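You operate a simulated robot arm through the tools that you are given. There is no shell and no other tool. Be economical: measure what you need, move in short steps, check, and stop when the job is done.

Carry out the task below with a simulated robot arm. There is one attempt and no reset: what you move stays moved.

JOB
Bring the dead machine up and start side B alone.
Fine: isolator, air valve and key on, then reset.

Only the result counts: the job must be done as asked and must still hold three seconds after the hand-in. Knocking over, shifting, dropping, spilling or breaking anything else fails it.

ROBOT AND FRAMES
A 7-joint arm with a fingered hand, fixed in place. Base frame: the origin is at the foot of the arm, x ahead of it, y to its left, z up. Readings come in mm, degrees, newtons and seconds.
With the tool pointing down near the work surface it reaches from about 100 to 680 mm from the base axis. Its first joint turns from -166.0 to 166.0 degrees. Payload 3.4 kg.
The TCP is the grasp point between the finger pads, 25 mm short of the fingertips. In the tool frame z runs along the fingers and y along their closing line. Largest opening 88 mm; the body of the gripper starts 29 mm behind the TCP. The gripper is a hand of 3 fingers: y runs from the thumb to the fingers, the wrist lies at [-13, -106, -174] in the tool frame.
Orientation is that of the tool frame in the base frame, as a unit quaternion [x, y, z, w]. With the fingers straight down and the wrist toward the robot, the tool's x, y and z point along [0, 1, 0], [1, 0, 0] and [0, 0, -1] of the base frame.

CONTROLS
- The arm moves only by the tool send_rows. Its argument "increments" is a list of rows, each a list of 6 numbers: the shift along the base's x, y, z in m, then the turn, a rotation vector about the base's x, y, z in degrees. In form: [[dx, dy, dz, wx, wy, wz], ...]. A call has 1 to 10 rows; each row is the pose to reach, as a shift and turn from the pose commanded when the call began. Rows are played at 5 a second. More than 50 mm and 8.6 degrees between two rows, and nothing of the call is played. Where a pose cannot be reached the arm comes as near as it can. A force on the tool above 50 N (or 10 N above the force at the start of the call, whichever is more), or a blocked arm, ends the call early, and 0.2 s more pass. In this call time passes only in rows, and 0.2 s behind the last. The reply holds the time, the measured pose of the TCP, the force on the tool along the base axes, the opening and the grip force, in the units named above and with some noise, with the torque about the TCP (base axes, N m) and any sound that the robot's microphone picked up.
- Cameras (640 x 400 px; columns grow to the right, rows downward): "scene" is fixed at [221.7, -642, 1714.3]; the picture's right is [0.89, -0.45, 0.00], its down [-0.28, -0.56, -0.78] and it looks along [0.35, 0.70, -0.63] (base axes); focal length 356 px, centre (320, 200). "wrist" rides on the gripper at [58, -85, -99] in the tool frame; the picture's right is [-0.67, 0.35, -0.66], its down [-0.69, -0.63, 0.37] and it looks along [-0.29, 0.69, 0.66] (tool axes); focal length 261 px, centre (320, 200). There is no depth. A picture from a camera that has moved, and an enlarged one, comes with that camera's place and axes in the base frame and with its lens. The place of the scene camera against the robot may be out by one fixed shift of up to 25 mm in any direction.
- get_image(camera): a new picture of that camera. No time passes.
- lift_body(by): slides the trunk up (or, below 0, down) by that many mm; the arm rides with it, the base frame stays. It gives what a move gives, with no picture.
- move_fingers(index, middle, thumb_bend, thumb_turn): sets how far each is bent, from 0 (flat) to 100 (curled in); at 30 the hand is open as for a grip, at 70 the pads meet at the TCP. One left out holds its place. A second passes; each finger stops where it meets its share of the squeeze, and holds until it gets a number again. It is the only way to open and close the hand. It gives what a move gives, with no picture; readings hold the bend of each and the force on the fingers (four entries, about 0 where the hand has none), thumb and palm. thumb_turn goes from beside the hand (0) to across from the fingers (100), as for a grip.
- enlarge(camera, box): a new picture of the part [left, top, right, bottom] of that camera's present view, enlarged. No time passes.
- sign_off(): hands the job in; it is judged then, once.

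Go step by step. Nothing tells you positions but the pictures and the camera data: compare them with the known pose of the tool, close in by small moves and look again before you grip or let go. The budget is 120 turns and 76 pictures, counting those below and the enlarged ones. Unless the task says otherwise, let go and move clear before handing in, and close with one line.

The tools are called after "Request:" by a JSON object that holds its "op" and its "data". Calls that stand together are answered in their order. send_rows: Moves the arm, as the interface text tells. Its arguments: {"type":"object","properties":{"increments":{"type":"array","items":{"type":"array","items":{"type":"number"}}}},"required":["increments"]} The other tools are called the same way: lift_body (by) slides the trunk up or down; move_fingers (index, middle, thumb_bend, thumb_turn) moves the fingers one by one; get_image (camera) takes a picture; enlarge (camera, box) takes an enlarged picture of a part of a camera's view; sign_off () hands the job in.

At the start:

```text
clock: 0.0
eef_pos: [340.2, 36.0, 1393.9]
tcp_rot: [0.707, 0.707, -0.001, -0.001]
ft_force: [-0.2, -0.2, 0.3]
wrist_torque: [0.02, 0.0, 0.0]
gripper_width: 87.6
grip_force: 0.0
shape: jaw
bend: [30.0, 30.0, 30.0, 98.0]
finger forces: [0.1, 0.1, 0.0, 0.0, 0.0, 0.0]
trunk travel left (down, up): [-525.0, 65.0]
```

scene: 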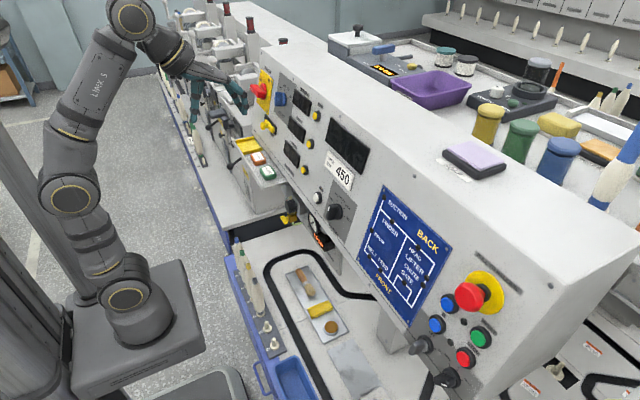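
wrist: 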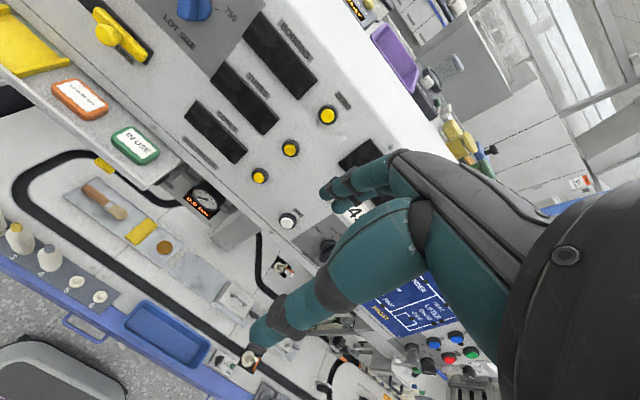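

I see a machine console with a red/yellow isolator, yellow valve, key switch, and a right-hand cluster of buttons. I'll enlarge the views to read labels.

Request:
{"op": "enlarge", "data": {"camera": "scene", "box": [220, 60, 380, 160]}}

Request:
{"op": "enlarge", "data": {"camera": "scene", "box": [220, 140, 380, 240]}}

Request:
{"op": "enlarge", "data": {"camera": "scene", "box": [350, 180, 550, 400]}}

Request:
{"op": "enlarge", "data": {"camera": "wrist", "box": [0, 0, 240, 150]}}

Request:
{"op": "enlarge", "data": {"camera": "wrist", "box": [180, 80, 340, 240]}}

```text
4.00 times, centred on (300, 110) of scene
camera zoom: at [221.7, -642.0, 1714.3], right [0.89, -0.45, 0.0], down [-0.28, -0.56, -0.78], along [0.35, 0.7, -0.63], focal length 1425 px, centre (400, 560)
```

zoom: 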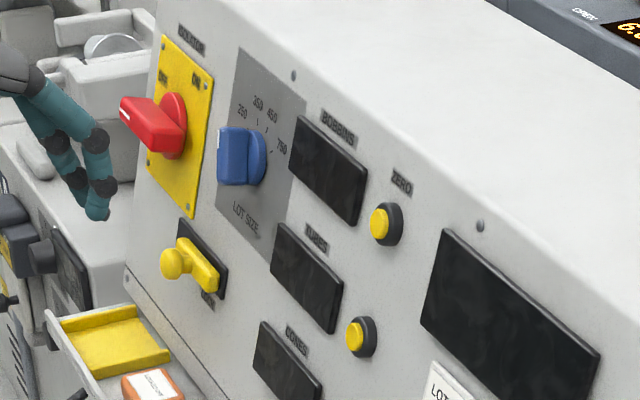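

```text
4.00 times, centred on (300, 190) of scene
camera zoom: at [221.7, -642.0, 1714.3], right [0.89, -0.45, 0.0], down [-0.28, -0.56, -0.78], along [0.35, 0.7, -0.63], focal length 1425 px, centre (400, 240)
```

zoom: 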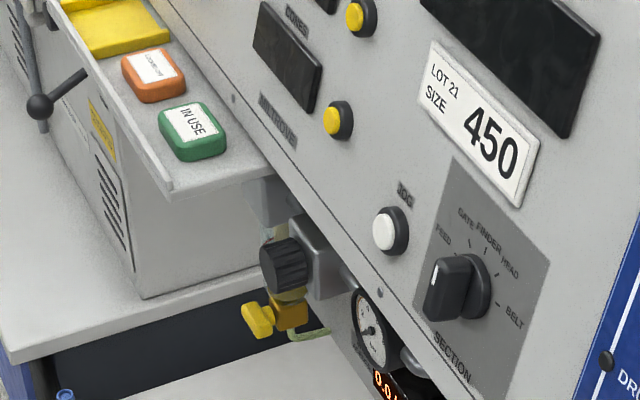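

```text
1.82 times, centred on (450, 290) of scene
camera zoom: at [221.7, -642.0, 1714.3], right [0.89, -0.45, 0.0], down [-0.28, -0.56, -0.78], along [0.35, 0.7, -0.63], focal length 648 px, centre (84, 36)
```

zoom: 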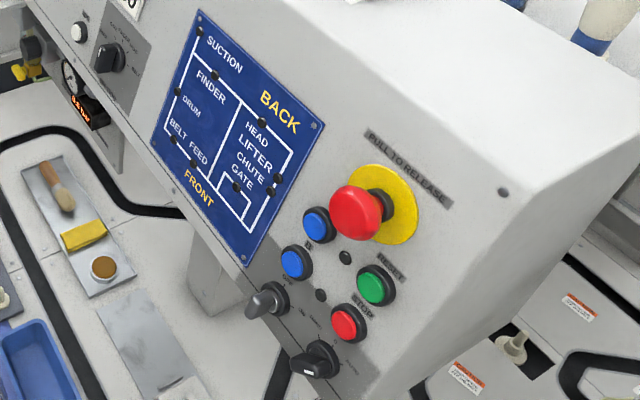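

```text
2.67 times, centred on (120, 75) of wrist
camera zoom: at [255.5, 95.2, 1494.6], right [0.35, -0.67, 0.66], down [-0.63, -0.69, -0.37], along [0.69, -0.29, -0.66], focal length 695 px, centre (853, 533)
```

zoom: 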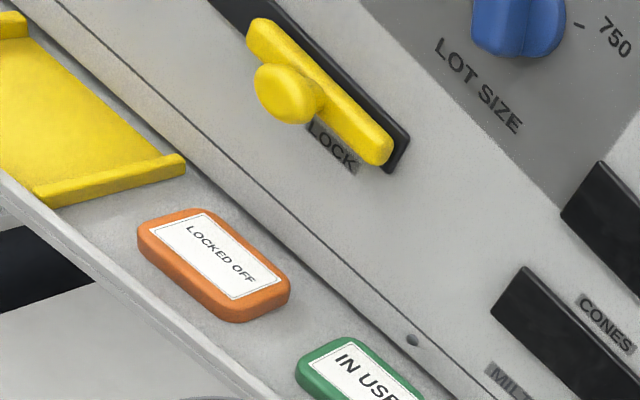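

```text
2.50 times, centred on (260, 160) of wrist
camera zoom: at [255.5, 95.2, 1494.6], right [0.35, -0.67, 0.66], down [-0.63, -0.69, -0.37], along [0.69, -0.29, -0.66], focal length 652 px, centre (470, 300)
```

zoom: 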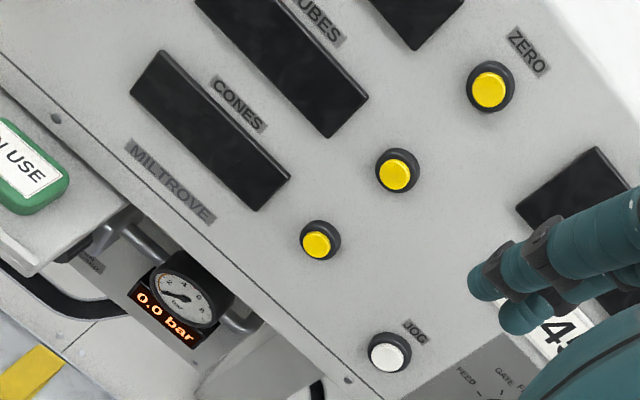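

The cluster on the right sits around y -430..-505, the isolator around y +407. I'll carry the hand sideways to look at the right cluster with the wrist camera.

Request:
{"op": "send_rows", "data": {"increments": [[0, -0.049, 0, 0, 0, 0], [0, -0.098, 0, 0, 0, 0], [0, -0.147, 0, 0, 0, 0], [0, -0.196, 0, 0, 0, 0], [0, -0.245, 0, 0, 0, 0], [0, -0.294, 0, 0, 0, 0], [0, -0.343, 0, 0, 0, 0], [0, -0.392, 0, 0, 0, 0], [0, -0.441, 0, 0, 0, 0], [0, -0.466, 0, 0, 0, 0]]}}

Request:
{"op": "get_image", "data": {"camera": "wrist"}}

Request:
{"op": "enlarge", "data": {"camera": "wrist", "box": [180, 80, 420, 280]}}

```text
clock: 2.2
eef_pos: [308.9, -321.8, 1323.7]
tcp_rot: [0.707, 0.707, 0.001, -0.001]
ft_force: [-0.2, 0.7, -0.8]
wrist_torque: [-0.01, 0.0, 0.01]
gripper_width: 87.7
grip_force: 0.2
shape: jaw
bend: [30.0, 30.0, 30.0, 97.0]
finger forces: [0.0, 0.0, 0.0, 0.0, 0.0, 0.0]
out of reach, approached as far as the arm can: row 5, 6, 7, 8, 9, 10
trunk travel left (down, up): [-525.0, 65.0]
```

```text
68 pictures are left
camera wrist: at [225.2, -262.8, 1423.0], right [0.35, -0.67, 0.66], down [-0.63, -0.68, -0.37], along [0.69, -0.28, -0.66], focal length 261 px, centre (320, 200)
```

wrist: 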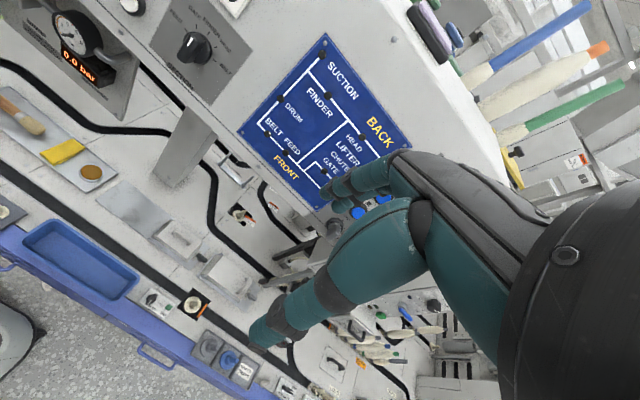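

```text
2.00 times, centred on (300, 180) of wrist
camera zoom: at [225.2, -262.8, 1423.0], right [0.35, -0.67, 0.66], down [-0.63, -0.68, -0.37], along [0.69, -0.28, -0.66], focal length 521 px, centre (360, 240)
```

zoom: 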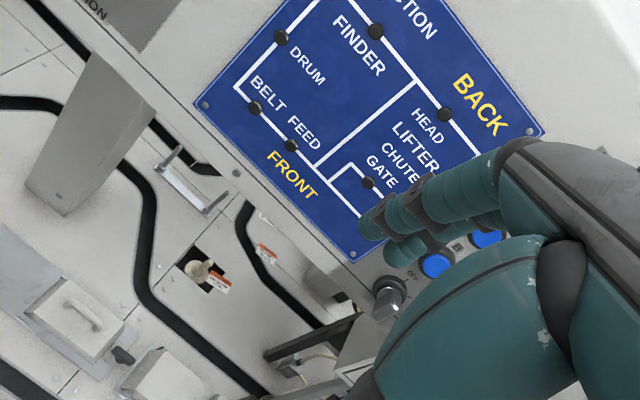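

The tool-down posture limits reach; I'll tip the hand forward 45° and move toward the right cluster.

Request:
{"op": "send_rows", "data": {"increments": [[0.0, -0.015, -0.015, 0, -8, 0], [0.0, -0.03, -0.03, 0, -16, 0], [0.0, -0.045, -0.045, 0, -24, 0], [0.005, -0.06, -0.06, 0, -32, 0], [0.01, -0.075, -0.075, 0, -40, 0], [0.015, -0.09, -0.09, 0, -45, 0]]}}

Request:
{"op": "get_image", "data": {"camera": "wrist"}}

Request:
{"op": "get_image", "data": {"camera": "scene"}}

```text
clock: 3.6
eef_pos: [322.7, -410.0, 1233.6]
tcp_rot: [0.654, 0.653, 0.271, 0.271]
ft_force: [-0.1, -0.8, 0.3]
wrist_torque: [0.03, -0.03, -0.03]
gripper_width: 87.6
grip_force: 0.1
shape: jaw
bend: [30.0, 30.0, 30.0, 97.0]
finger forces: [0.0, 0.1, 0.0, 0.1, 0.0, 0.0]
trunk travel left (down, up): [-525.0, 65.0]
```

```text
66 pictures are left
camera wrist: at [194.1, -349.8, 1244.0], right [-0.22, -0.67, 0.71], down [-0.19, -0.69, -0.7], along [0.96, -0.29, 0.03], focal length 261 px, centre (320, 200)
```

wrist: 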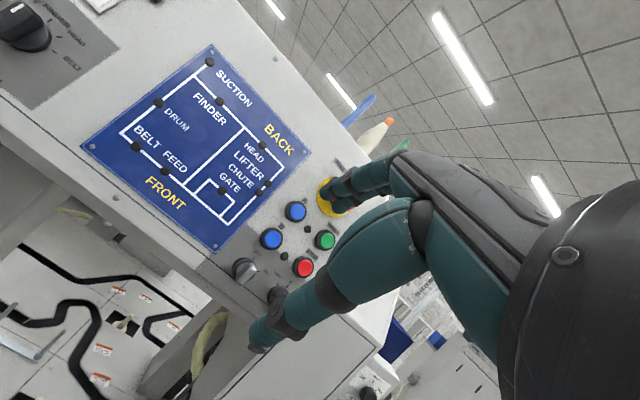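

```text
65 pictures are left
```

scene: 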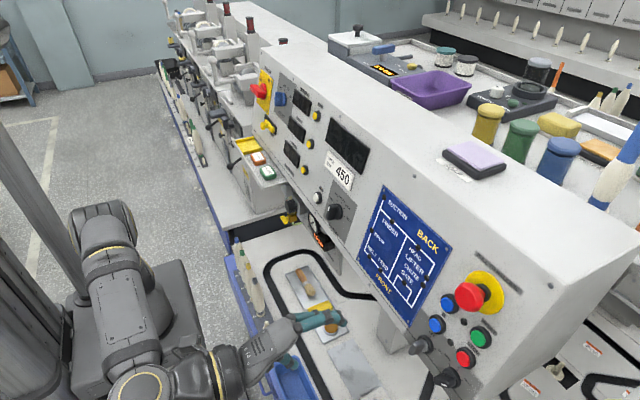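

I can see the cluster now; enlarging to read labels.

Request:
{"op": "enlarge", "data": {"camera": "wrist", "box": [210, 150, 370, 310]}}

Request:
{"op": "enlarge", "data": {"camera": "scene", "box": [400, 270, 520, 400]}}

```text
2.50 times, centred on (290, 230) of wrist
camera zoom: at [194.1, -349.8, 1244.0], right [-0.22, -0.67, 0.71], down [-0.19, -0.69, -0.7], along [0.96, -0.29, 0.03], focal length 652 px, centre (395, 125)
```

zoom: 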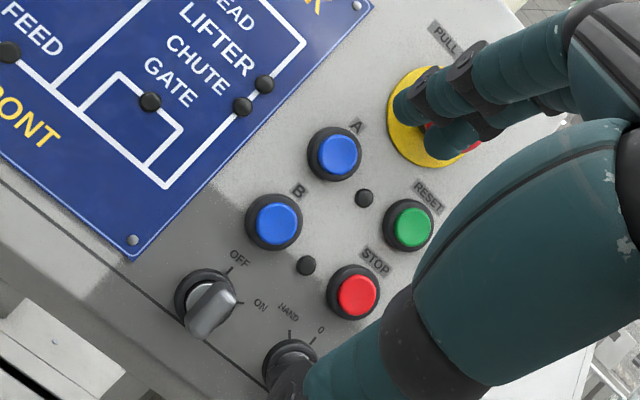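

```text
3.08 times, centred on (460, 335) of scene
camera zoom: at [221.7, -642.0, 1714.3], right [0.89, -0.45, 0.0], down [-0.28, -0.56, -0.78], along [0.35, 0.7, -0.63], focal length 1096 px, centre (-111, -215)
```

zoom: 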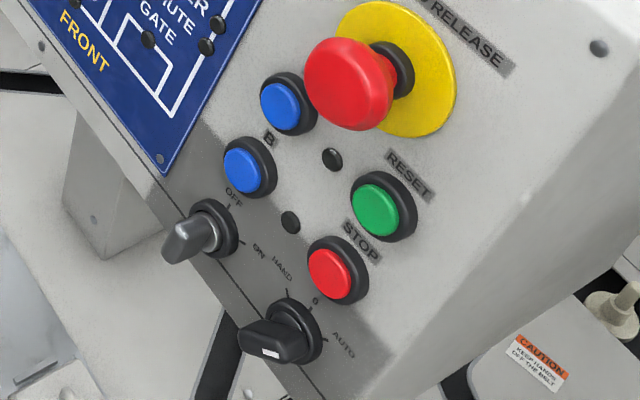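

The blue buttons are A/B starts, green is RESET, and the silver key has OFF (up) / ON (right). First comes the isolator, so I'll carry the hand back to the left side, high and clear.

Request:
{"op": "send_rows", "data": {"increments": [[0.01, 0.035, 0.025, 0, 0, 0], [0.025, 0.075, 0.05, 0, 0, 0], [0.04, 0.115, 0.07, 0, 0, 0], [0.05, 0.16, 0.08, 0, 0, 0], [0.06, 0.205, 0.09, 0, 0, 0], [0.065, 0.252, 0.09, 0, 0, 0], [0.07, 0.3, 0.09, 0, 0, 0], [0.07, 0.348, 0.09, 0, 0, 0], [0.07, 0.397, 0.09, 0, 0, 0], [0.07, 0.446, 0.09, 0, 0, 0]]}}

Request:
{"op": "send_rows", "data": {"increments": [[0.0, 0.048, 0, 0, 0, 0], [0, 0.096, 0, 0, 0, 0], [0, 0.145, 0, 0, 0, 0], [0, 0.193, 0, 0, 0, 0], [-0.01, 0.24, 0, 0, 0, 0], [-0.02, 0.285, -0.01, 0, 0, 0], [-0.03, 0.33, -0.02, 0, 0, 0], [-0.04, 0.375, -0.03, 0, 0, 0]]}}

Request:
{"op": "get_image", "data": {"camera": "wrist"}}

```text
clock: 5.8
eef_pos: [407.2, 37.2, 1305.7]
tcp_rot: [0.66, 0.66, 0.26, 0.246]
ft_force: [0.7, 0.7, -0.8]
wrist_torque: [-0.01, 0.0, 0.0]
gripper_width: 88.0
grip_force: 0.1
shape: jaw
bend: [30.0, 30.0, 30.0, 97.0]
finger forces: [0.0, 0.0, 0.0, 0.1, 0.0, 0.0]
trunk travel left (down, up): [-525.0, 65.0]
```

```text
clock: 6.6
eef_pos: [412.6, 181.8, 1282.6]
tcp_rot: [0.643, 0.698, 0.268, 0.168]
ft_force: [0.1, -0.9, 0.2]
wrist_torque: [-0.02, -0.04, 0.02]
gripper_width: 87.9
grip_force: 0.0
shape: jaw
bend: [30.0, 30.0, 30.0, 97.0]
finger forces: [0.0, 0.0, 0.1, 0.1, 0.1, 0.1]
trunk travel left (down, up): [-525.0, 65.0]
stopped in row 3: the arm was blocked; the commanded pose is now the measured one
```

```text
62 pictures are left
camera wrist: at [278.9, 221.7, 1319.3], right [-0.02, -0.75, 0.66], down [-0.22, -0.64, -0.74], along [0.98, -0.16, -0.15], focal length 261 px, centre (320, 200)
```

wrist: 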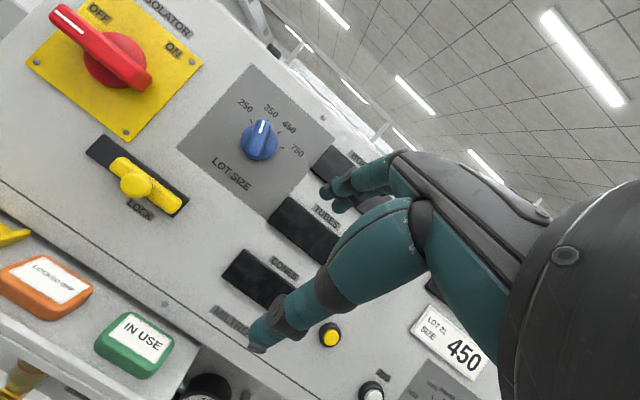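

The arm stopped itself in a folded posture; I'll check the scene to understand what limits it.

Request:
{"op": "get_image", "data": {"camera": "scene"}}

Request:
{"op": "enlarge", "data": {"camera": "wrist", "box": [0, 0, 240, 240]}}

```text
61 pictures are left
```

scene: 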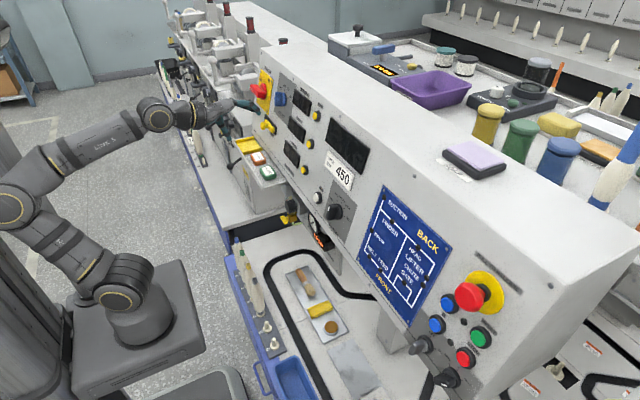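

```text
1.67 times, centred on (120, 120) of wrist
camera zoom: at [278.9, 221.7, 1319.3], right [-0.02, -0.75, 0.66], down [-0.22, -0.64, -0.74], along [0.98, -0.16, -0.15], focal length 434 px, centre (653, 333)
```

zoom: 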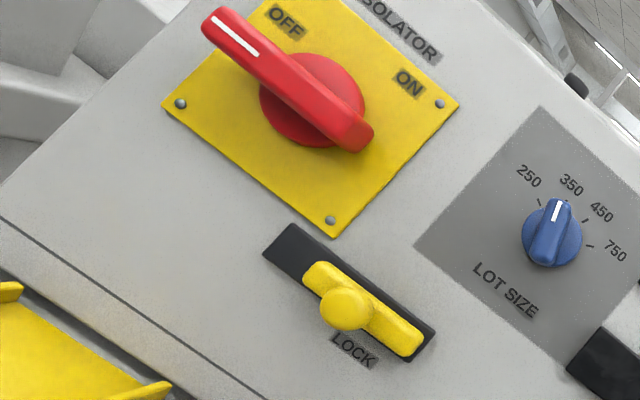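

The isolator handle lies horizontally at OFF (tip about y 445, z 1260), with ON presumably up (90° clockwise). The arm wants a leftward heading here, so I'll yaw the hand left while moving on.

Request:
{"op": "send_rows", "data": {"increments": [[-0.02, 0.01, 0.0, 0, 0, 5], [-0.04, 0.03, 0.0, 0, 0, 10], [-0.05, 0.06, 0.0, 0, 0, 15], [-0.05, 0.09, 0.0, 0, 0, 20], [-0.05, 0.12, 0.0, 0, 0, 22], [-0.05, 0.15, 0.0, 0, 0, 24]]}}

Request:
{"op": "move_fingers", "data": {"index": 0, "middle": 100, "thumb_bend": 100}}

Request:
{"op": "get_image", "data": {"camera": "wrist"}}

Request:
{"op": "get_image", "data": {"camera": "scene"}}

```text
clock: 8.0
eef_pos: [360.3, 332.2, 1283.5]
tcp_rot: [0.485, 0.815, 0.296, 0.111]
ft_force: [-0.2, 0.3, -0.4]
wrist_torque: [0.03, -0.04, 0.02]
gripper_width: 87.9
grip_force: 0.0
shape: jaw
bend: [30.0, 30.0, 30.0, 97.0]
finger forces: [0.0, 0.1, 0.0, 0.0, 0.1, 0.0]
trunk travel left (down, up): [-525.0, 65.0]
```

```text
clock: 9.0
eef_pos: [360.9, 330.4, 1284.9]
tcp_rot: [0.486, 0.815, 0.296, 0.112]
ft_force: [-0.4, 0.0, -0.6]
wrist_torque: [-0.04, -0.01, 0.01]
gripper_width: 36.1
grip_force: 0.0
shape: fingers
bend: [0.0, 100.0, 100.0, 97.0]
finger forces: [0.0, 0.0, 0.1, 0.1, 0.0, 0.0]
trunk travel left (down, up): [-525.0, 65.0]
```

```text
59 pictures are left
camera wrist: at [225.4, 314.9, 1320.3], right [0.28, -0.7, 0.66], down [0.06, -0.67, -0.74], along [0.96, 0.25, -0.15], focal length 261 px, centre (320, 200)
```

wrist: 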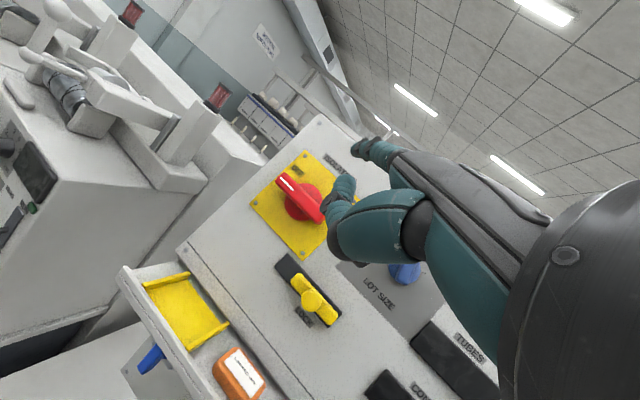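

```text
58 pictures are left
```

scene: 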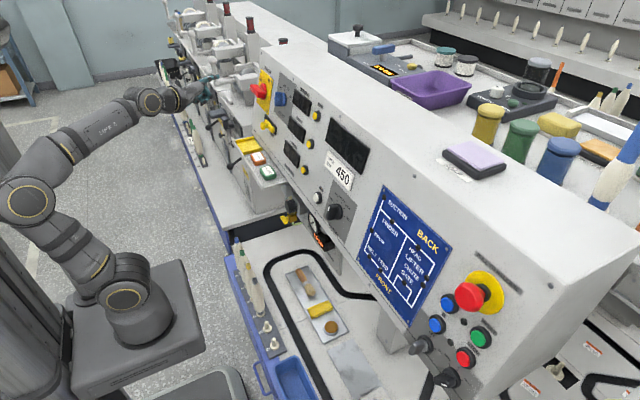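

I want a clean poking finger; I'll try index at 65 with the others tucked and look.

Request:
{"op": "move_fingers", "data": {"index": 60, "middle": 100, "thumb_bend": 100, "thumb_turn": 0}}

Request:
{"op": "enlarge", "data": {"camera": "wrist", "box": [200, 50, 520, 250]}}

Request:
{"op": "enlarge", "data": {"camera": "scene", "box": [130, 60, 290, 160]}}

```text
clock: 10.0
eef_pos: [363.0, 331.3, 1286.7]
tcp_rot: [0.485, 0.815, 0.296, 0.111]
ft_force: [0.4, -0.6, 0.3]
wrist_torque: [-0.01, 0.01, -0.01]
gripper_width: 46.2
grip_force: 0.0
shape: fingers
bend: [60.0, 100.0, 100.0, 0.0]
finger forces: [0.0, 0.0, 0.0, 0.1, 0.0, 0.0]
trunk travel left (down, up): [-525.0, 65.0]
```

```text
2.00 times, centred on (360, 150) of wrist
camera zoom: at [225.4, 314.9, 1320.3], right [0.28, -0.7, 0.66], down [0.06, -0.67, -0.74], along [0.96, 0.25, -0.15], focal length 521 px, centre (240, 300)
```

zoom: 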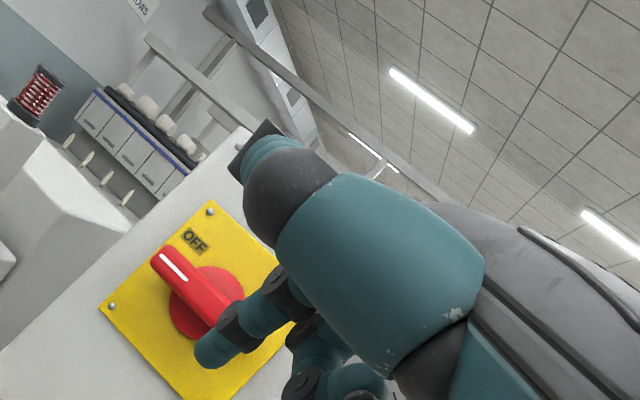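

```text
4.00 times, centred on (210, 110) of scene
camera zoom: at [221.7, -642.0, 1714.3], right [0.89, -0.45, 0.0], down [-0.28, -0.56, -0.78], along [0.35, 0.7, -0.63], focal length 1425 px, centre (760, 560)
```

zoom: 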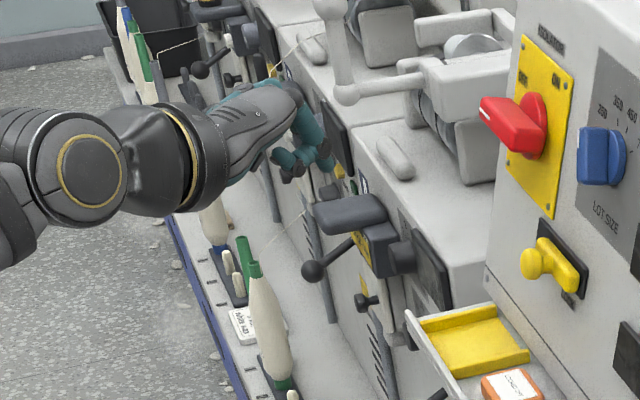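

The index now makes a clean poker. I'll pitch the hand flatter and bring the fingertip in front of and above the handle's right-hand tail, then look again.

Request:
{"op": "send_rows", "data": {"increments": [[0.015, 0.004, 0.01, 4.2, -5.2, 0], [0.035, 0.008, 0.02, 8.4, -10.4, 0], [0.055, 0.012, 0.02, 12.5, -15.6, 0], [0.075, 0.016, 0.02, 12.5, -15.6, 0]]}}

Request:
{"op": "get_image", "data": {"camera": "wrist"}}

Request:
{"op": "enlarge", "data": {"camera": "scene", "box": [200, 50, 320, 140]}}

```text
clock: 11.0
eef_pos: [436.9, 348.0, 1305.8]
tcp_rot: [0.45, 0.755, 0.446, 0.169]
ft_force: [0.6, -0.2, 0.8]
wrist_torque: [0.04, 0.03, 0.0]
gripper_width: 46.6
grip_force: 0.0
shape: fingers
bend: [60.0, 100.0, 100.0, 0.0]
finger forces: [0.1, 0.1, 0.0, 0.0, 0.0, 0.0]
trunk travel left (down, up): [-525.0, 65.0]
```

```text
55 pictures are left
camera wrist: at [295.7, 328.5, 1298.6], right [0.12, -0.83, 0.55], down [0.28, -0.5, -0.82], along [0.95, 0.25, 0.17], focal length 261 px, centre (320, 200)
```

wrist: 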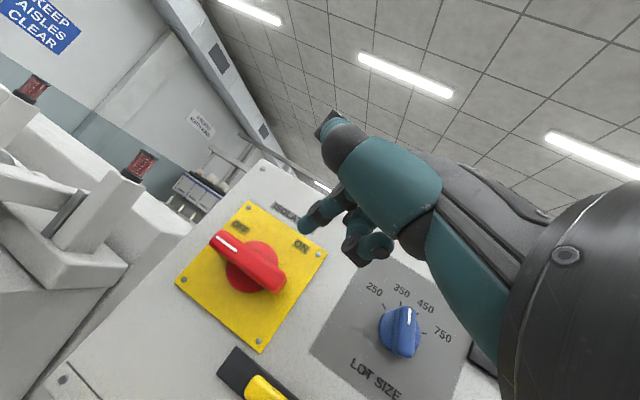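

```text
4.44 times, centred on (260, 95) of scene
camera zoom: at [221.7, -642.0, 1714.3], right [0.89, -0.45, 0.0], down [-0.28, -0.56, -0.78], along [0.35, 0.7, -0.63], focal length 1583 px, centre (587, 667)
```

zoom: 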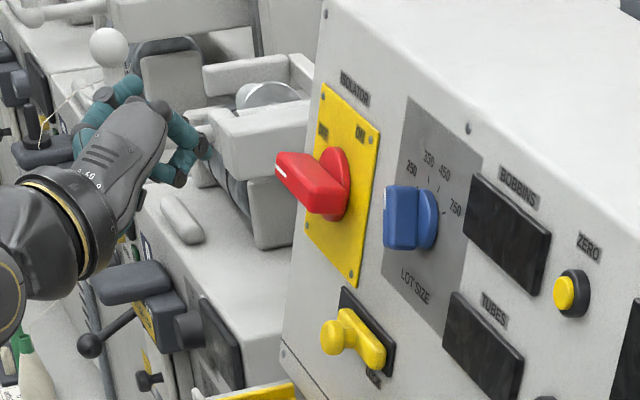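

Two wrist views place the isolator axis near [571, 422, 1248] with the handle ~30 mm proud, spanning y 382–460. I move the fingertip to just above the tail.

Request:
{"op": "send_rows", "data": {"increments": [[0.03, 0.005, 0, 0, 0, 0], [0.06, 0.01, -0.005, 0, 0, 0], [0.085, 0.015, -0.01, 0, 0, 0]]}}

Request:
{"op": "get_image", "data": {"camera": "wrist"}}

Request:
{"op": "enlarge", "data": {"camera": "scene", "box": [200, 50, 320, 140]}}

```text
clock: 11.8
eef_pos: [521.2, 361.4, 1297.0]
tcp_rot: [0.449, 0.755, 0.447, 0.168]
ft_force: [0.7, -0.5, 0.6]
wrist_torque: [0.02, -0.01, 0.02]
gripper_width: 46.2
grip_force: 0.1
shape: fingers
bend: [60.0, 100.0, 100.0, 0.0]
finger forces: [0.1, 0.1, 0.1, 0.1, 0.0, 0.0]
trunk travel left (down, up): [-525.0, 65.0]
```

```text
53 pictures are left
camera wrist: at [381.9, 341.6, 1289.4], right [0.12, -0.83, 0.55], down [0.28, -0.5, -0.82], along [0.95, 0.25, 0.17], focal length 261 px, centre (320, 200)
```

wrist: 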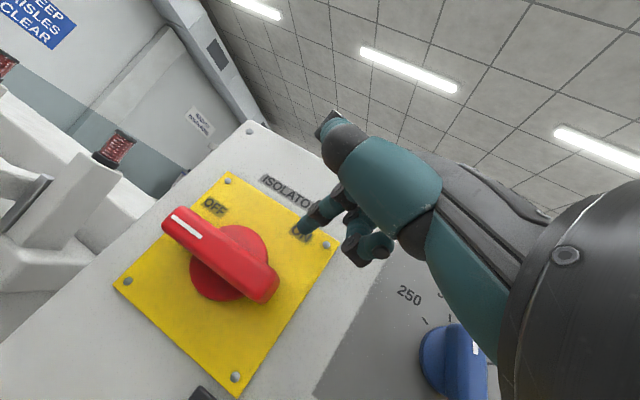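

```text
4.44 times, centred on (260, 95) of scene
camera zoom: at [221.7, -642.0, 1714.3], right [0.89, -0.45, 0.0], down [-0.28, -0.56, -0.78], along [0.35, 0.7, -0.63], focal length 1583 px, centre (587, 667)
```

zoom: 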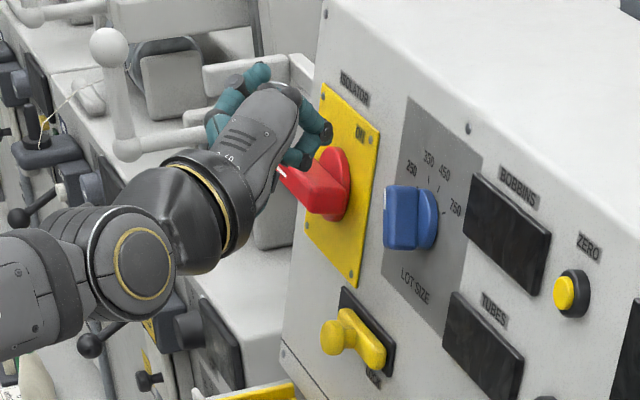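

The fingertip sits at ~[542, 384, 1295], just above the tail end. I sweep it down along the handle's arc.

Request:
{"op": "send_rows", "data": {"increments": [[0.006, 0.007, -0.004, 0, 0, 0], [0.01, 0.008, -0.018, 0, 0, 0], [0.008, 0.004, -0.03, 0, 0, 0], [0.006, 0.002, -0.04, 0, 0, 0], [0.003, 0.004, -0.05, 0, 0, 0], [0.001, 0.006, -0.058, 0, 0, 0], [-0.001, 0.012, -0.066, 0, 0, 0], [-0.002, 0.018, -0.071, 0, 0, 0], [-0.002, 0.025, -0.074, 0, 0, 0]]}}

Request:
{"op": "get_image", "data": {"camera": "wrist"}}

```text
clock: 13.8
eef_pos: [520.5, 381.5, 1223.0]
tcp_rot: [0.452, 0.753, 0.447, 0.168]
ft_force: [-0.6, -15.5, 3.9]
wrist_torque: [0.09, -0.09, -0.38]
gripper_width: 47.4
grip_force: 7.5
shape: fingers
bend: [62.0, 100.0, 100.0, 0.0]
finger forces: [14.9, 0.1, 0.1, 0.0, 0.1, 0.0]
trunk travel left (down, up): [-525.0, 65.0]
```

```text
51 pictures are left
camera wrist: at [380.6, 363.6, 1215.1], right [0.11, -0.83, 0.54], down [0.27, -0.5, -0.82], along [0.96, 0.24, 0.17], focal length 261 px, centre (320, 200)
```

wrist: 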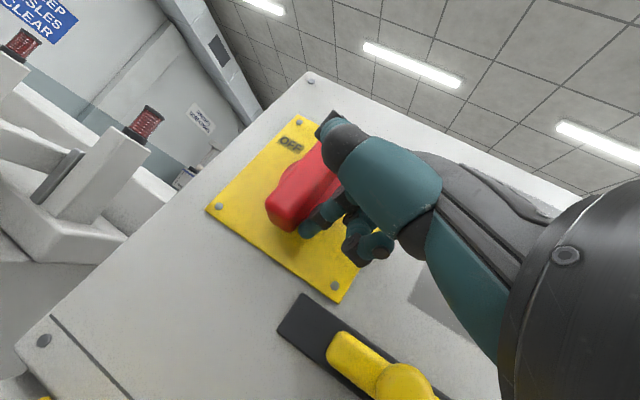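

The handle turned to about upright and the finger pushes against a stop. I back away and look.

Request:
{"op": "send_rows", "data": {"increments": [[-0.005, -0.012, 0, 0, 0, 0], [-0.04, -0.02, 0.01, 0, 0, 0], [-0.08, -0.02, 0.02, 0, 0, 0], [-0.12, -0.02, 0.03, 0, 0, 0]]}}

Request:
{"op": "get_image", "data": {"camera": "wrist"}}

Request:
{"op": "get_image", "data": {"camera": "scene"}}

```text
clock: 14.8
eef_pos: [402.2, 363.6, 1253.4]
tcp_rot: [0.451, 0.755, 0.445, 0.168]
ft_force: [0.0, -0.2, 0.8]
wrist_torque: [-0.01, -0.02, 0.02]
gripper_width: 46.3
grip_force: 0.0
shape: fingers
bend: [60.0, 100.0, 100.0, 0.0]
finger forces: [0.1, 0.1, 0.0, 0.0, 0.0, 0.1]
trunk travel left (down, up): [-525.0, 65.0]
```

```text
50 pictures are left
camera wrist: at [261.6, 344.8, 1246.1], right [0.12, -0.83, 0.55], down [0.27, -0.5, -0.82], along [0.95, 0.24, 0.17], focal length 261 px, centre (320, 200)
```

wrist: 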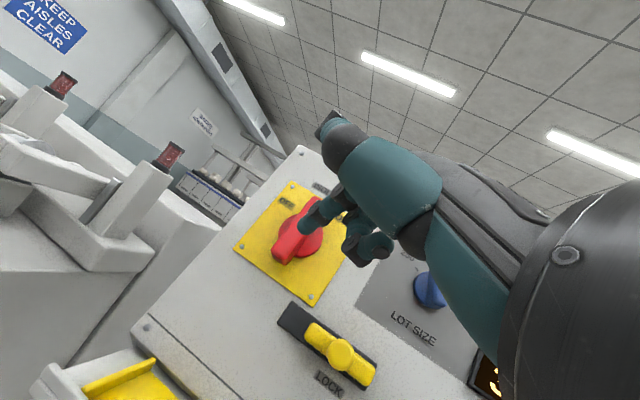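

```text
49 pictures are left
```

scene: 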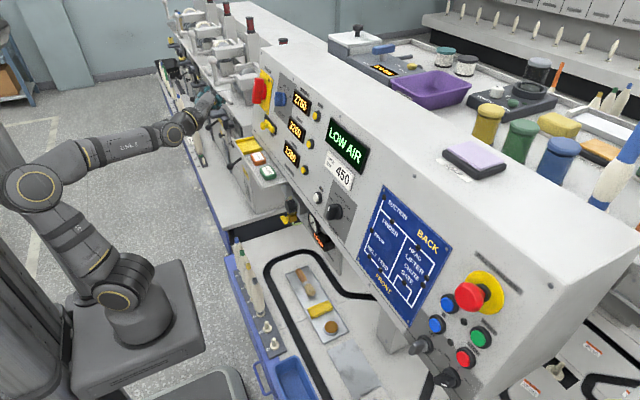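

Isolator is on: displays lit and the panel shows LOW AIR. Next I go look for the air valve below the panel around y 20–60.

Request:
{"op": "send_rows", "data": {"increments": [[-0.02, -0.035, 0.0, 0, 0, -4.5], [-0.03, -0.07, 0.0, 0, 0, -9], [-0.03, -0.105, 0.0, 0, 0, -13.5], [-0.03, -0.14, 0.0, 0, 0, -18], [-0.03, -0.175, 0, 0, 0, -22.5], [-0.03, -0.21, -0.01, 0, 0, -27], [-0.03, -0.245, -0.02, 0, 0, -31], [-0.03, -0.28, -0.03, 0, 0, -35]]}}

Request:
{"op": "get_image", "data": {"camera": "wrist"}}

Request:
{"op": "enlarge", "data": {"camera": "scene", "box": [220, 150, 380, 260]}}

```text
clock: 15.6
eef_pos: [407.9, 257.4, 1207.2]
tcp_rot: [0.576, 0.703, 0.393, 0.139]
ft_force: [-0.6, 1.1, 0.0]
wrist_torque: [0.0, 0.04, -0.01]
gripper_width: 46.4
grip_force: 0.0
shape: fingers
bend: [60.0, 100.0, 100.0, 0.0]
finger forces: [0.0, 0.0, 0.1, 0.1, 0.1, 0.0]
trunk travel left (down, up): [-525.0, 65.0]
stopped in row 3: the arm was blocked; the commanded pose is now the measured one
```

```text
48 pictures are left
camera wrist: at [267.1, 271.6, 1225.9], right [0.02, -0.86, 0.5], down [0.0, -0.5, -0.86], along [1.0, 0.01, -0.01], focal length 261 px, centre (320, 200)
```

wrist: 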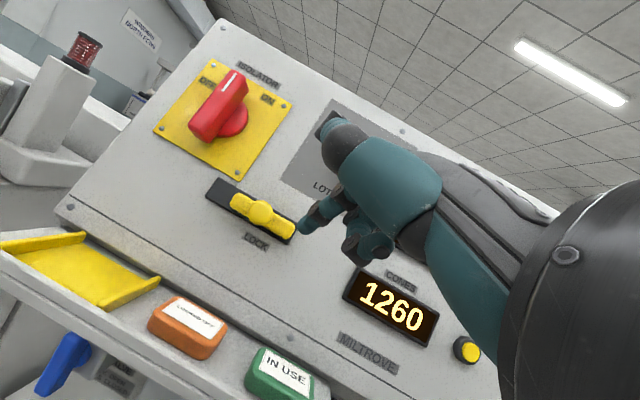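

```text
3.64 times, centred on (300, 205) of scene
camera zoom: at [221.7, -642.0, 1714.3], right [0.89, -0.45, 0.0], down [-0.28, -0.56, -0.78], along [0.35, 0.7, -0.63], focal length 1295 px, centre (393, 182)
```

zoom: 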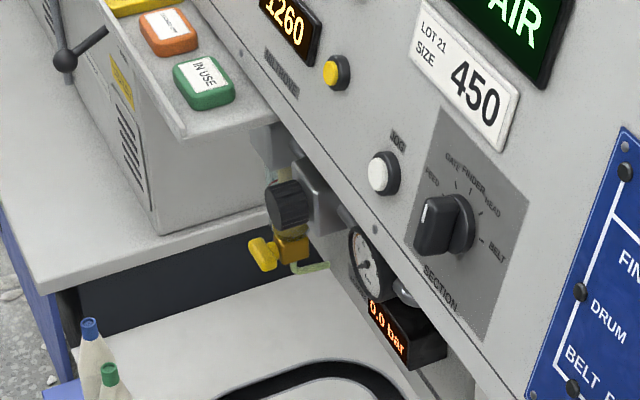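

There's also a blue handle under the tray to the left; I need to check its label.

Request:
{"op": "enlarge", "data": {"camera": "wrist", "box": [0, 310, 160, 400]}}

Request:
{"op": "enlarge", "data": {"camera": "scene", "box": [265, 180, 335, 250]}}

```text
4.00 times, centred on (80, 355) of wrist
camera zoom: at [267.1, 271.6, 1225.9], right [0.02, -0.86, 0.5], down [0.0, -0.5, -0.86], along [1.0, 0.01, -0.01], focal length 1043 px, centre (1280, -420)
```

zoom: 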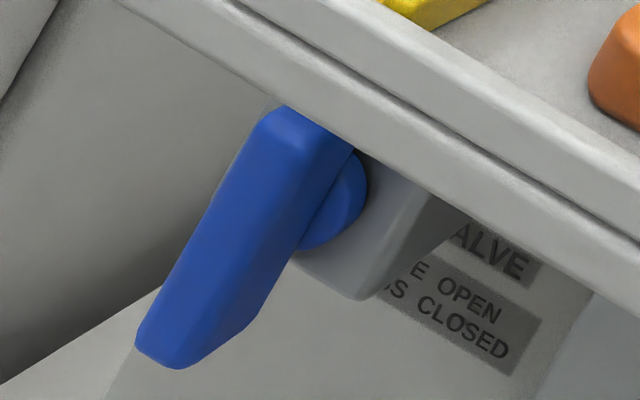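

```text
5.71 times, centred on (300, 215) of scene
camera zoom: at [221.7, -642.0, 1714.3], right [0.89, -0.45, 0.0], down [-0.28, -0.56, -0.78], along [0.35, 0.7, -0.63], focal length 2035 px, centre (434, 114)
```

zoom: 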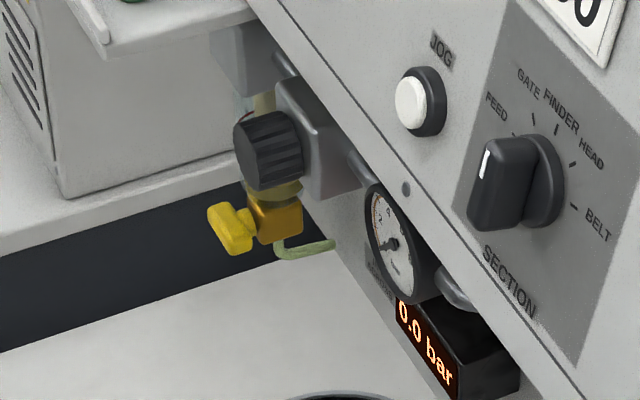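

The blue handle is the real air valve ("…VALVE – in line OPEN, across CLOSED"); the yellow tap is just a drain. I move back and lower to see the blue valve clearly.

Request:
{"op": "send_rows", "data": {"increments": [[-0.03, 0.02, 0.0, 0, 0, 3], [-0.06, 0.04, -0.01, 0, 0, 6], [-0.08, 0.07, -0.03, 0, 0, 8], [-0.09, 0.1, -0.05, 0, 0, 8], [-0.09, 0.12, -0.07, 0, 0, 8]]}}

Request:
{"op": "get_image", "data": {"camera": "wrist"}}

```text
clock: 16.3
eef_pos: [368.4, 296.5, 1149.2]
tcp_rot: [0.578, 0.73, 0.363, 0.046]
ft_force: [0.6, 0.1, -0.2]
wrist_torque: [0.01, 0.02, 0.0]
gripper_width: 46.2
grip_force: 0.1
shape: fingers
bend: [60.0, 100.0, 100.0, 0.0]
finger forces: [0.0, 0.1, 0.1, 0.0, 0.0, 0.1]
trunk travel left (down, up): [-525.0, 65.0]
stopped in row 3: the arm was blocked; the commanded pose is now the measured one
```

```text
44 pictures are left
camera wrist: at [233.1, 296.0, 1192.3], right [0.18, -0.88, 0.45], down [-0.11, -0.47, -0.88], along [0.98, 0.11, -0.18], focal length 261 px, centre (320, 200)
```

wrist: 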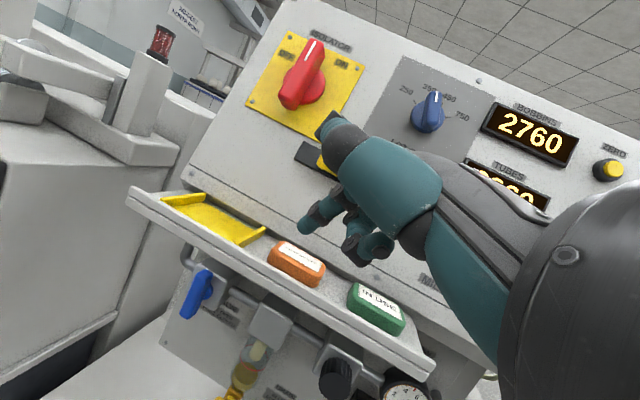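

Now I see the pipe running sideways with the blue handle across it. Enlarge it.

Request:
{"op": "enlarge", "data": {"camera": "wrist", "box": [140, 220, 300, 350]}}

Request:
{"op": "get_image", "data": {"camera": "scene"}}

```text
3.08 times, centred on (220, 285) of wrist
camera zoom: at [233.1, 296.0, 1192.3], right [0.18, -0.88, 0.45], down [-0.11, -0.47, -0.88], along [0.98, 0.11, -0.18], focal length 802 px, centre (628, -62)
```

zoom: 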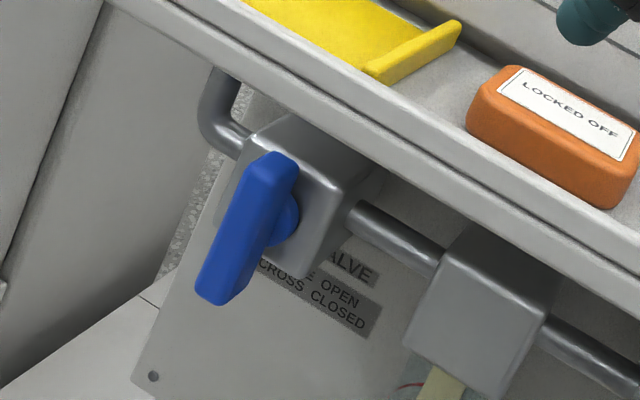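

```text
42 pictures are left
```

scene: 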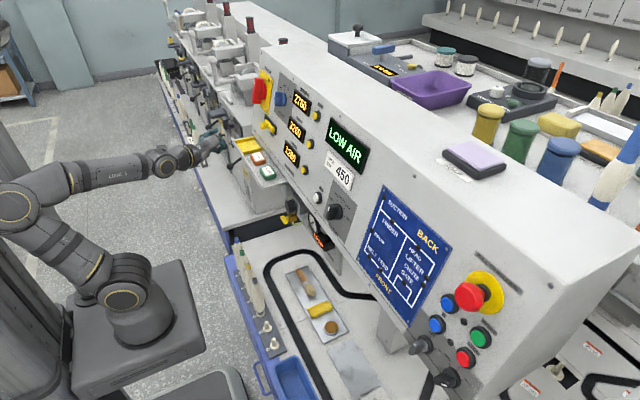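

Re-triangulating, the tray is at z≈1070 and the valve lies well below it (around [550, 415, 940]), under the tray. I'll lower the trunk 200 mm to look at it level.

Request:
{"op": "lift_body", "data": {"by": -200}}

Request:
{"op": "get_image", "data": {"camera": "wrist"}}

```text
clock: 18.5
eef_pos: [372.8, 296.0, 936.3]
tcp_rot: [0.586, 0.729, 0.352, 0.023]
ft_force: [-0.2, -0.2, 0.3]
wrist_torque: [0.01, 0.05, -0.02]
gripper_width: 46.2
grip_force: 0.1
shape: fingers
bend: [60.0, 100.0, 100.0, 0.0]
finger forces: [0.0, 0.0, 0.0, 0.1, 0.0, 0.0]
trunk travel left (down, up): [-325.0, 265.0]
```

```text
41 pictures are left
camera wrist: at [240.3, 294.9, 986.7], right [0.21, -0.88, 0.43], down [-0.15, -0.46, -0.87], along [0.97, 0.12, -0.23], focal length 261 px, centre (320, 200)
```

wrist: 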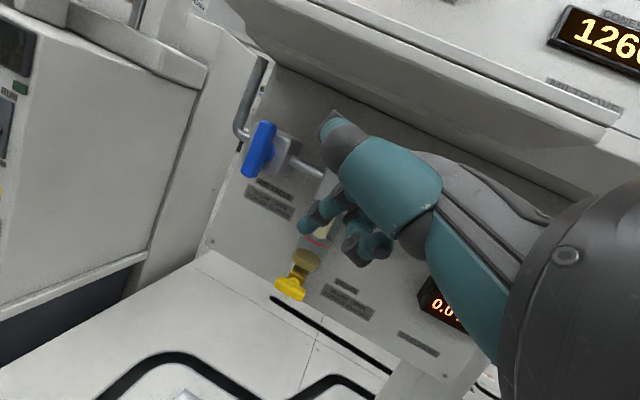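

The valve pivot is near [560, 424, 934], its handle vertical (across). I'll recover the same hand posture that worked at the isolator, and drop the trunk another 100 mm.

Request:
{"op": "send_rows", "data": {"increments": [[-0.01, 0.01, 0.02, -0.8, -6, 1.9], [-0.01, 0.02, 0.045, -1.6, -12, 3.8], [-0.01, 0.035, 0.07, -2.5, -18, 5.7], [-0.01, 0.05, 0.09, -3.3, -24, 7.6]]}}

Request:
{"op": "lift_body", "data": {"by": -100}}

Request:
{"op": "get_image", "data": {"camera": "wrist"}}

```text
clock: 19.5
eef_pos: [363.3, 349.6, 1032.1]
tcp_rot: [0.445, 0.753, 0.452, 0.174]
ft_force: [-1.0, -0.4, -1.2]
wrist_torque: [-0.01, -0.01, -0.02]
gripper_width: 46.4
grip_force: 0.1
shape: fingers
bend: [60.0, 100.0, 100.0, 0.0]
finger forces: [0.0, 0.0, 0.0, 0.0, 0.0, 0.0]
trunk travel left (down, up): [-325.0, 265.0]
```

```text
clock: 20.8
eef_pos: [367.1, 347.3, 931.6]
tcp_rot: [0.446, 0.752, 0.452, 0.175]
ft_force: [0.0, 0.3, 0.0]
wrist_torque: [0.0, -0.01, -0.02]
gripper_width: 46.2
grip_force: 0.0
shape: fingers
bend: [60.0, 100.0, 100.0, 0.0]
finger forces: [0.1, 0.1, 0.0, 0.1, 0.0, 0.1]
trunk travel left (down, up): [-225.0, 365.0]
```

```text
40 pictures are left
camera wrist: at [226.6, 328.7, 921.3], right [0.1, -0.83, 0.54], down [0.29, -0.5, -0.82], along [0.95, 0.24, 0.19], focal length 261 px, centre (320, 200)
```

wrist: 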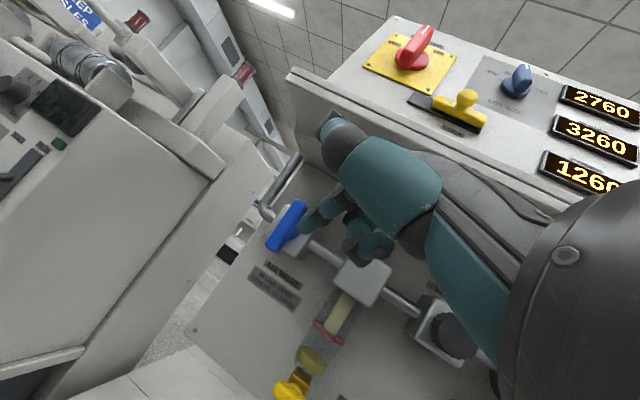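

Handle spans z 900–968 at [540, 425]. I bring the fingertip to the right of its lower end and push gently left to test the direction.

Request:
{"op": "send_rows", "data": {"increments": [[0.035, 0.0, -0.01, 0, 0, 0], [0.075, 0.005, -0.02, 0, 0, 0], [0.115, 0.012, -0.024, 0, 0, 0], [0.15, 0.018, -0.024, 0, 0, 0], [0.156, 0.022, -0.024, 0, 0, 0]]}}

Request:
{"op": "get_image", "data": {"camera": "wrist"}}

```text
clock: 22.0
eef_pos: [514.5, 372.8, 916.6]
tcp_rot: [0.436, 0.75, 0.458, 0.194]
ft_force: [-0.2, -0.2, -0.4]
wrist_torque: [-0.01, 0.02, 0.0]
gripper_width: 46.3
grip_force: 0.1
shape: fingers
bend: [60.0, 100.0, 100.0, 0.0]
finger forces: [0.0, 0.1, 0.1, 0.0, 0.0, 0.2]
trunk travel left (down, up): [-225.0, 365.0]
```

```text
39 pictures are left
camera wrist: at [375.4, 353.4, 900.8], right [0.08, -0.83, 0.56], down [0.33, -0.51, -0.8], along [0.94, 0.24, 0.23], focal length 261 px, centre (320, 200)
```

wrist: 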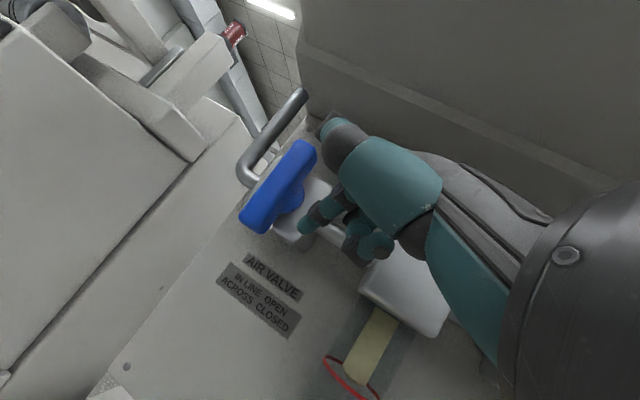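

The finger is right beside the handle's lower end. Push left gently.

Request:
{"op": "send_rows", "data": {"increments": [[0.006, 0.006, -0.005, 0, 0, 0], [0.008, 0.014, -0.008, 0, 0, 0], [0.008, 0.022, -0.01, 0, 0, 0], [0.008, 0.028, -0.011, 0, 0, 0]]}}

Request:
{"op": "get_image", "data": {"camera": "wrist"}}

```text
clock: 23.0
eef_pos: [523.4, 400.3, 905.1]
tcp_rot: [0.437, 0.75, 0.458, 0.193]
ft_force: [0.6, -2.5, -0.6]
wrist_torque: [-0.01, 0.02, -0.03]
gripper_width: 46.5
grip_force: 1.1
shape: fingers
bend: [61.0, 100.0, 100.0, 0.0]
finger forces: [2.3, 0.0, 0.0, 0.0, 0.1, 0.0]
trunk travel left (down, up): [-225.0, 365.0]
```

```text
38 pictures are left
camera wrist: at [383.5, 380.5, 889.6], right [0.08, -0.83, 0.56], down [0.32, -0.51, -0.8], along [0.94, 0.24, 0.23], focal length 261 px, centre (320, 200)
```

wrist: 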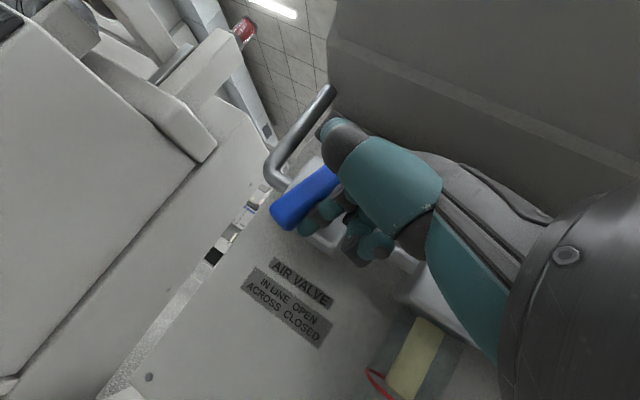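

It turns clockwise easily. Continue along the arc until it is in line.

Request:
{"op": "send_rows", "data": {"increments": [[0.0, 0.008, -0.003, 0, 0, 0], [0.0, 0.016, -0.002, 0, 0, 0], [0.0, 0.022, 0.002, 0, 0, 0], [0.0, 0.027, 0.008, 0, 0, 0], [0.0, 0.029, 0.014, 0, 0, 0], [0.0, 0.029, 0.02, 0, 0, 0]]}}

Request:
{"op": "get_image", "data": {"camera": "wrist"}}

Request:
{"op": "enlarge", "data": {"camera": "scene", "box": [270, 90, 390, 250]}}

```text
clock: 24.4
eef_pos: [518.7, 430.3, 927.2]
tcp_rot: [0.434, 0.752, 0.458, 0.192]
ft_force: [-17.8, 4.9, -8.5]
wrist_torque: [-0.1, 0.09, 0.2]
gripper_width: 50.6
grip_force: 9.0
shape: fingers
bend: [71.0, 100.0, 100.0, 0.0]
finger forces: [16.5, 2.7, 0.1, 0.0, 0.0, 0.1]
trunk travel left (down, up): [-225.0, 365.0]
```

```text
37 pictures are left
camera wrist: at [379.1, 410.9, 910.6], right [0.08, -0.83, 0.56], down [0.33, -0.51, -0.8], along [0.94, 0.25, 0.23], focal length 261 px, centre (320, 200)
```

wrist: 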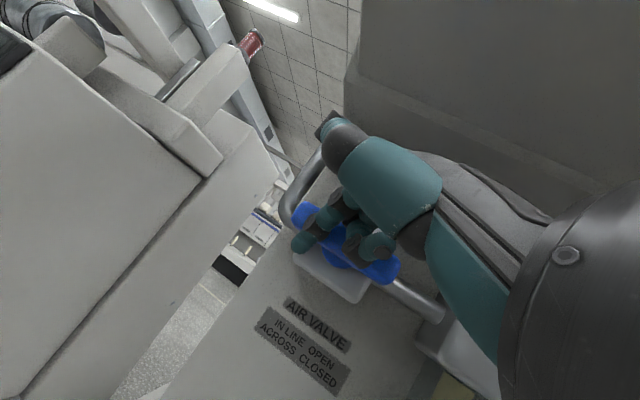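

```text
2.50 times, centred on (330, 170) of scene
camera zoom: at [221.7, -642.0, 1714.3], right [0.89, -0.45, 0.0], down [-0.28, -0.56, -0.78], along [0.35, 0.7, -0.63], focal length 890 px, centre (295, 275)
```

zoom: 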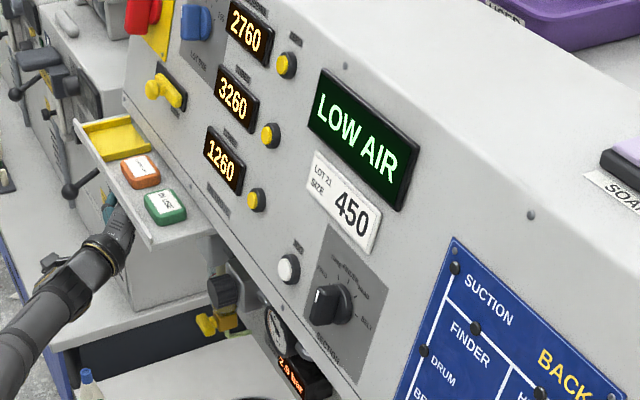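

The handle is in line with the pipe and pressure is rising. I withdraw the finger down and back.

Request:
{"op": "send_rows", "data": {"increments": [[-0.008, -0.002, -0.012, 0, 0, 0], [-0.03, -0.01, -0.016, 0, 0, 0], [-0.07, -0.025, -0.016, 0, 0, 0], [-0.11, -0.04, -0.016, 0, 0, 0], [-0.15, -0.06, -0.016, 0, 0, 0]]}}

Request:
{"op": "get_image", "data": {"camera": "wrist"}}

Request:
{"op": "enlarge", "data": {"camera": "scene", "box": [270, 90, 390, 250]}}

```text
clock: 25.6
eef_pos: [374.8, 368.3, 909.0]
tcp_rot: [0.436, 0.75, 0.459, 0.193]
ft_force: [0.4, -0.1, -0.2]
wrist_torque: [0.0, -0.03, 0.02]
gripper_width: 46.5
grip_force: 0.1
shape: fingers
bend: [60.0, 100.0, 100.0, 0.0]
finger forces: [0.0, 0.0, 0.1, 0.0, 0.1, 0.0]
trunk travel left (down, up): [-225.0, 365.0]
```

```text
35 pictures are left
camera wrist: at [234.7, 350.0, 894.4], right [0.08, -0.83, 0.56], down [0.32, -0.51, -0.8], along [0.94, 0.24, 0.23], focal length 261 px, centre (320, 200)
```

wrist: 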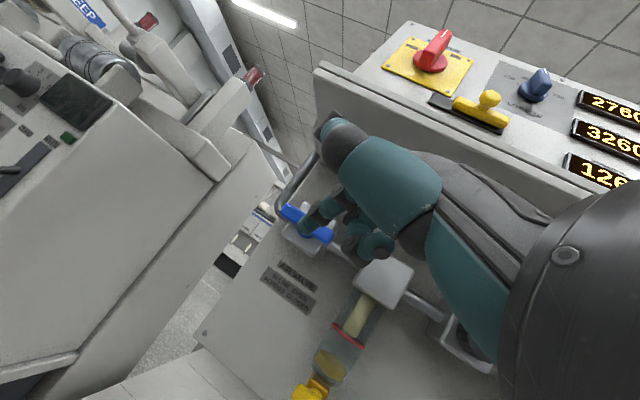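

```text
2.50 times, centred on (330, 170) of scene
camera zoom: at [221.7, -642.0, 1714.3], right [0.89, -0.45, 0.0], down [-0.28, -0.56, -0.78], along [0.35, 0.7, -0.63], focal length 890 px, centre (295, 275)
```

zoom: 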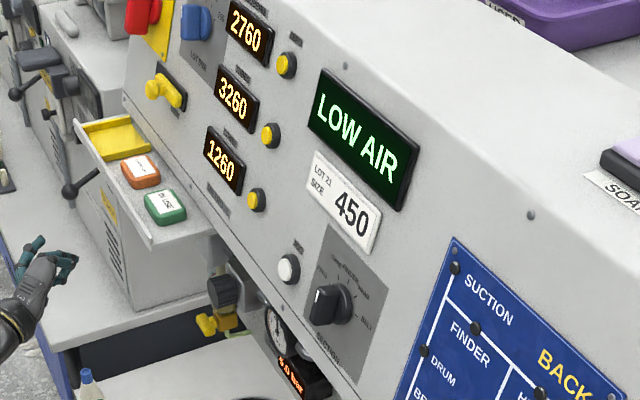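

Air is coming up. Now I retract, raise the trunk and swing the hand round the base toward the right-hand cluster.

Request:
{"op": "send_rows", "data": {"increments": [[-0.028, -0.027, 0, 0, 0, 0], [-0.055, -0.054, 0, 0, 0, 0], [-0.082, -0.08, 0, 0, 0, 0]]}}

Request:
{"op": "lift_body", "data": {"by": 220}}

```text
clock: 26.5
eef_pos: [310.0, 302.0, 846.1]
tcp_rot: [0.464, 0.782, 0.392, 0.14]
ft_force: [1.1, 0.5, 0.3]
wrist_torque: [0.0, 0.04, 0.0]
gripper_width: 46.6
grip_force: 0.1
shape: fingers
bend: [60.0, 100.0, 100.0, 0.0]
finger forces: [0.0, 0.1, 0.0, 0.0, 0.1, 0.0]
trunk travel left (down, up): [-225.0, 365.0]
stopped in row 3: the arm was blocked; the commanded pose is now the measured one
```

```text
clock: 28.9
eef_pos: [311.4, 299.7, 1066.2]
tcp_rot: [0.466, 0.782, 0.39, 0.142]
ft_force: [-0.2, -0.3, 0.3]
wrist_torque: [-0.01, 0.0, 0.0]
gripper_width: 46.1
grip_force: 0.1
shape: fingers
bend: [60.0, 100.0, 100.0, 0.0]
finger forces: [0.0, 0.1, 0.0, 0.0, 0.0, 0.0]
trunk travel left (down, up): [-445.0, 145.0]
```

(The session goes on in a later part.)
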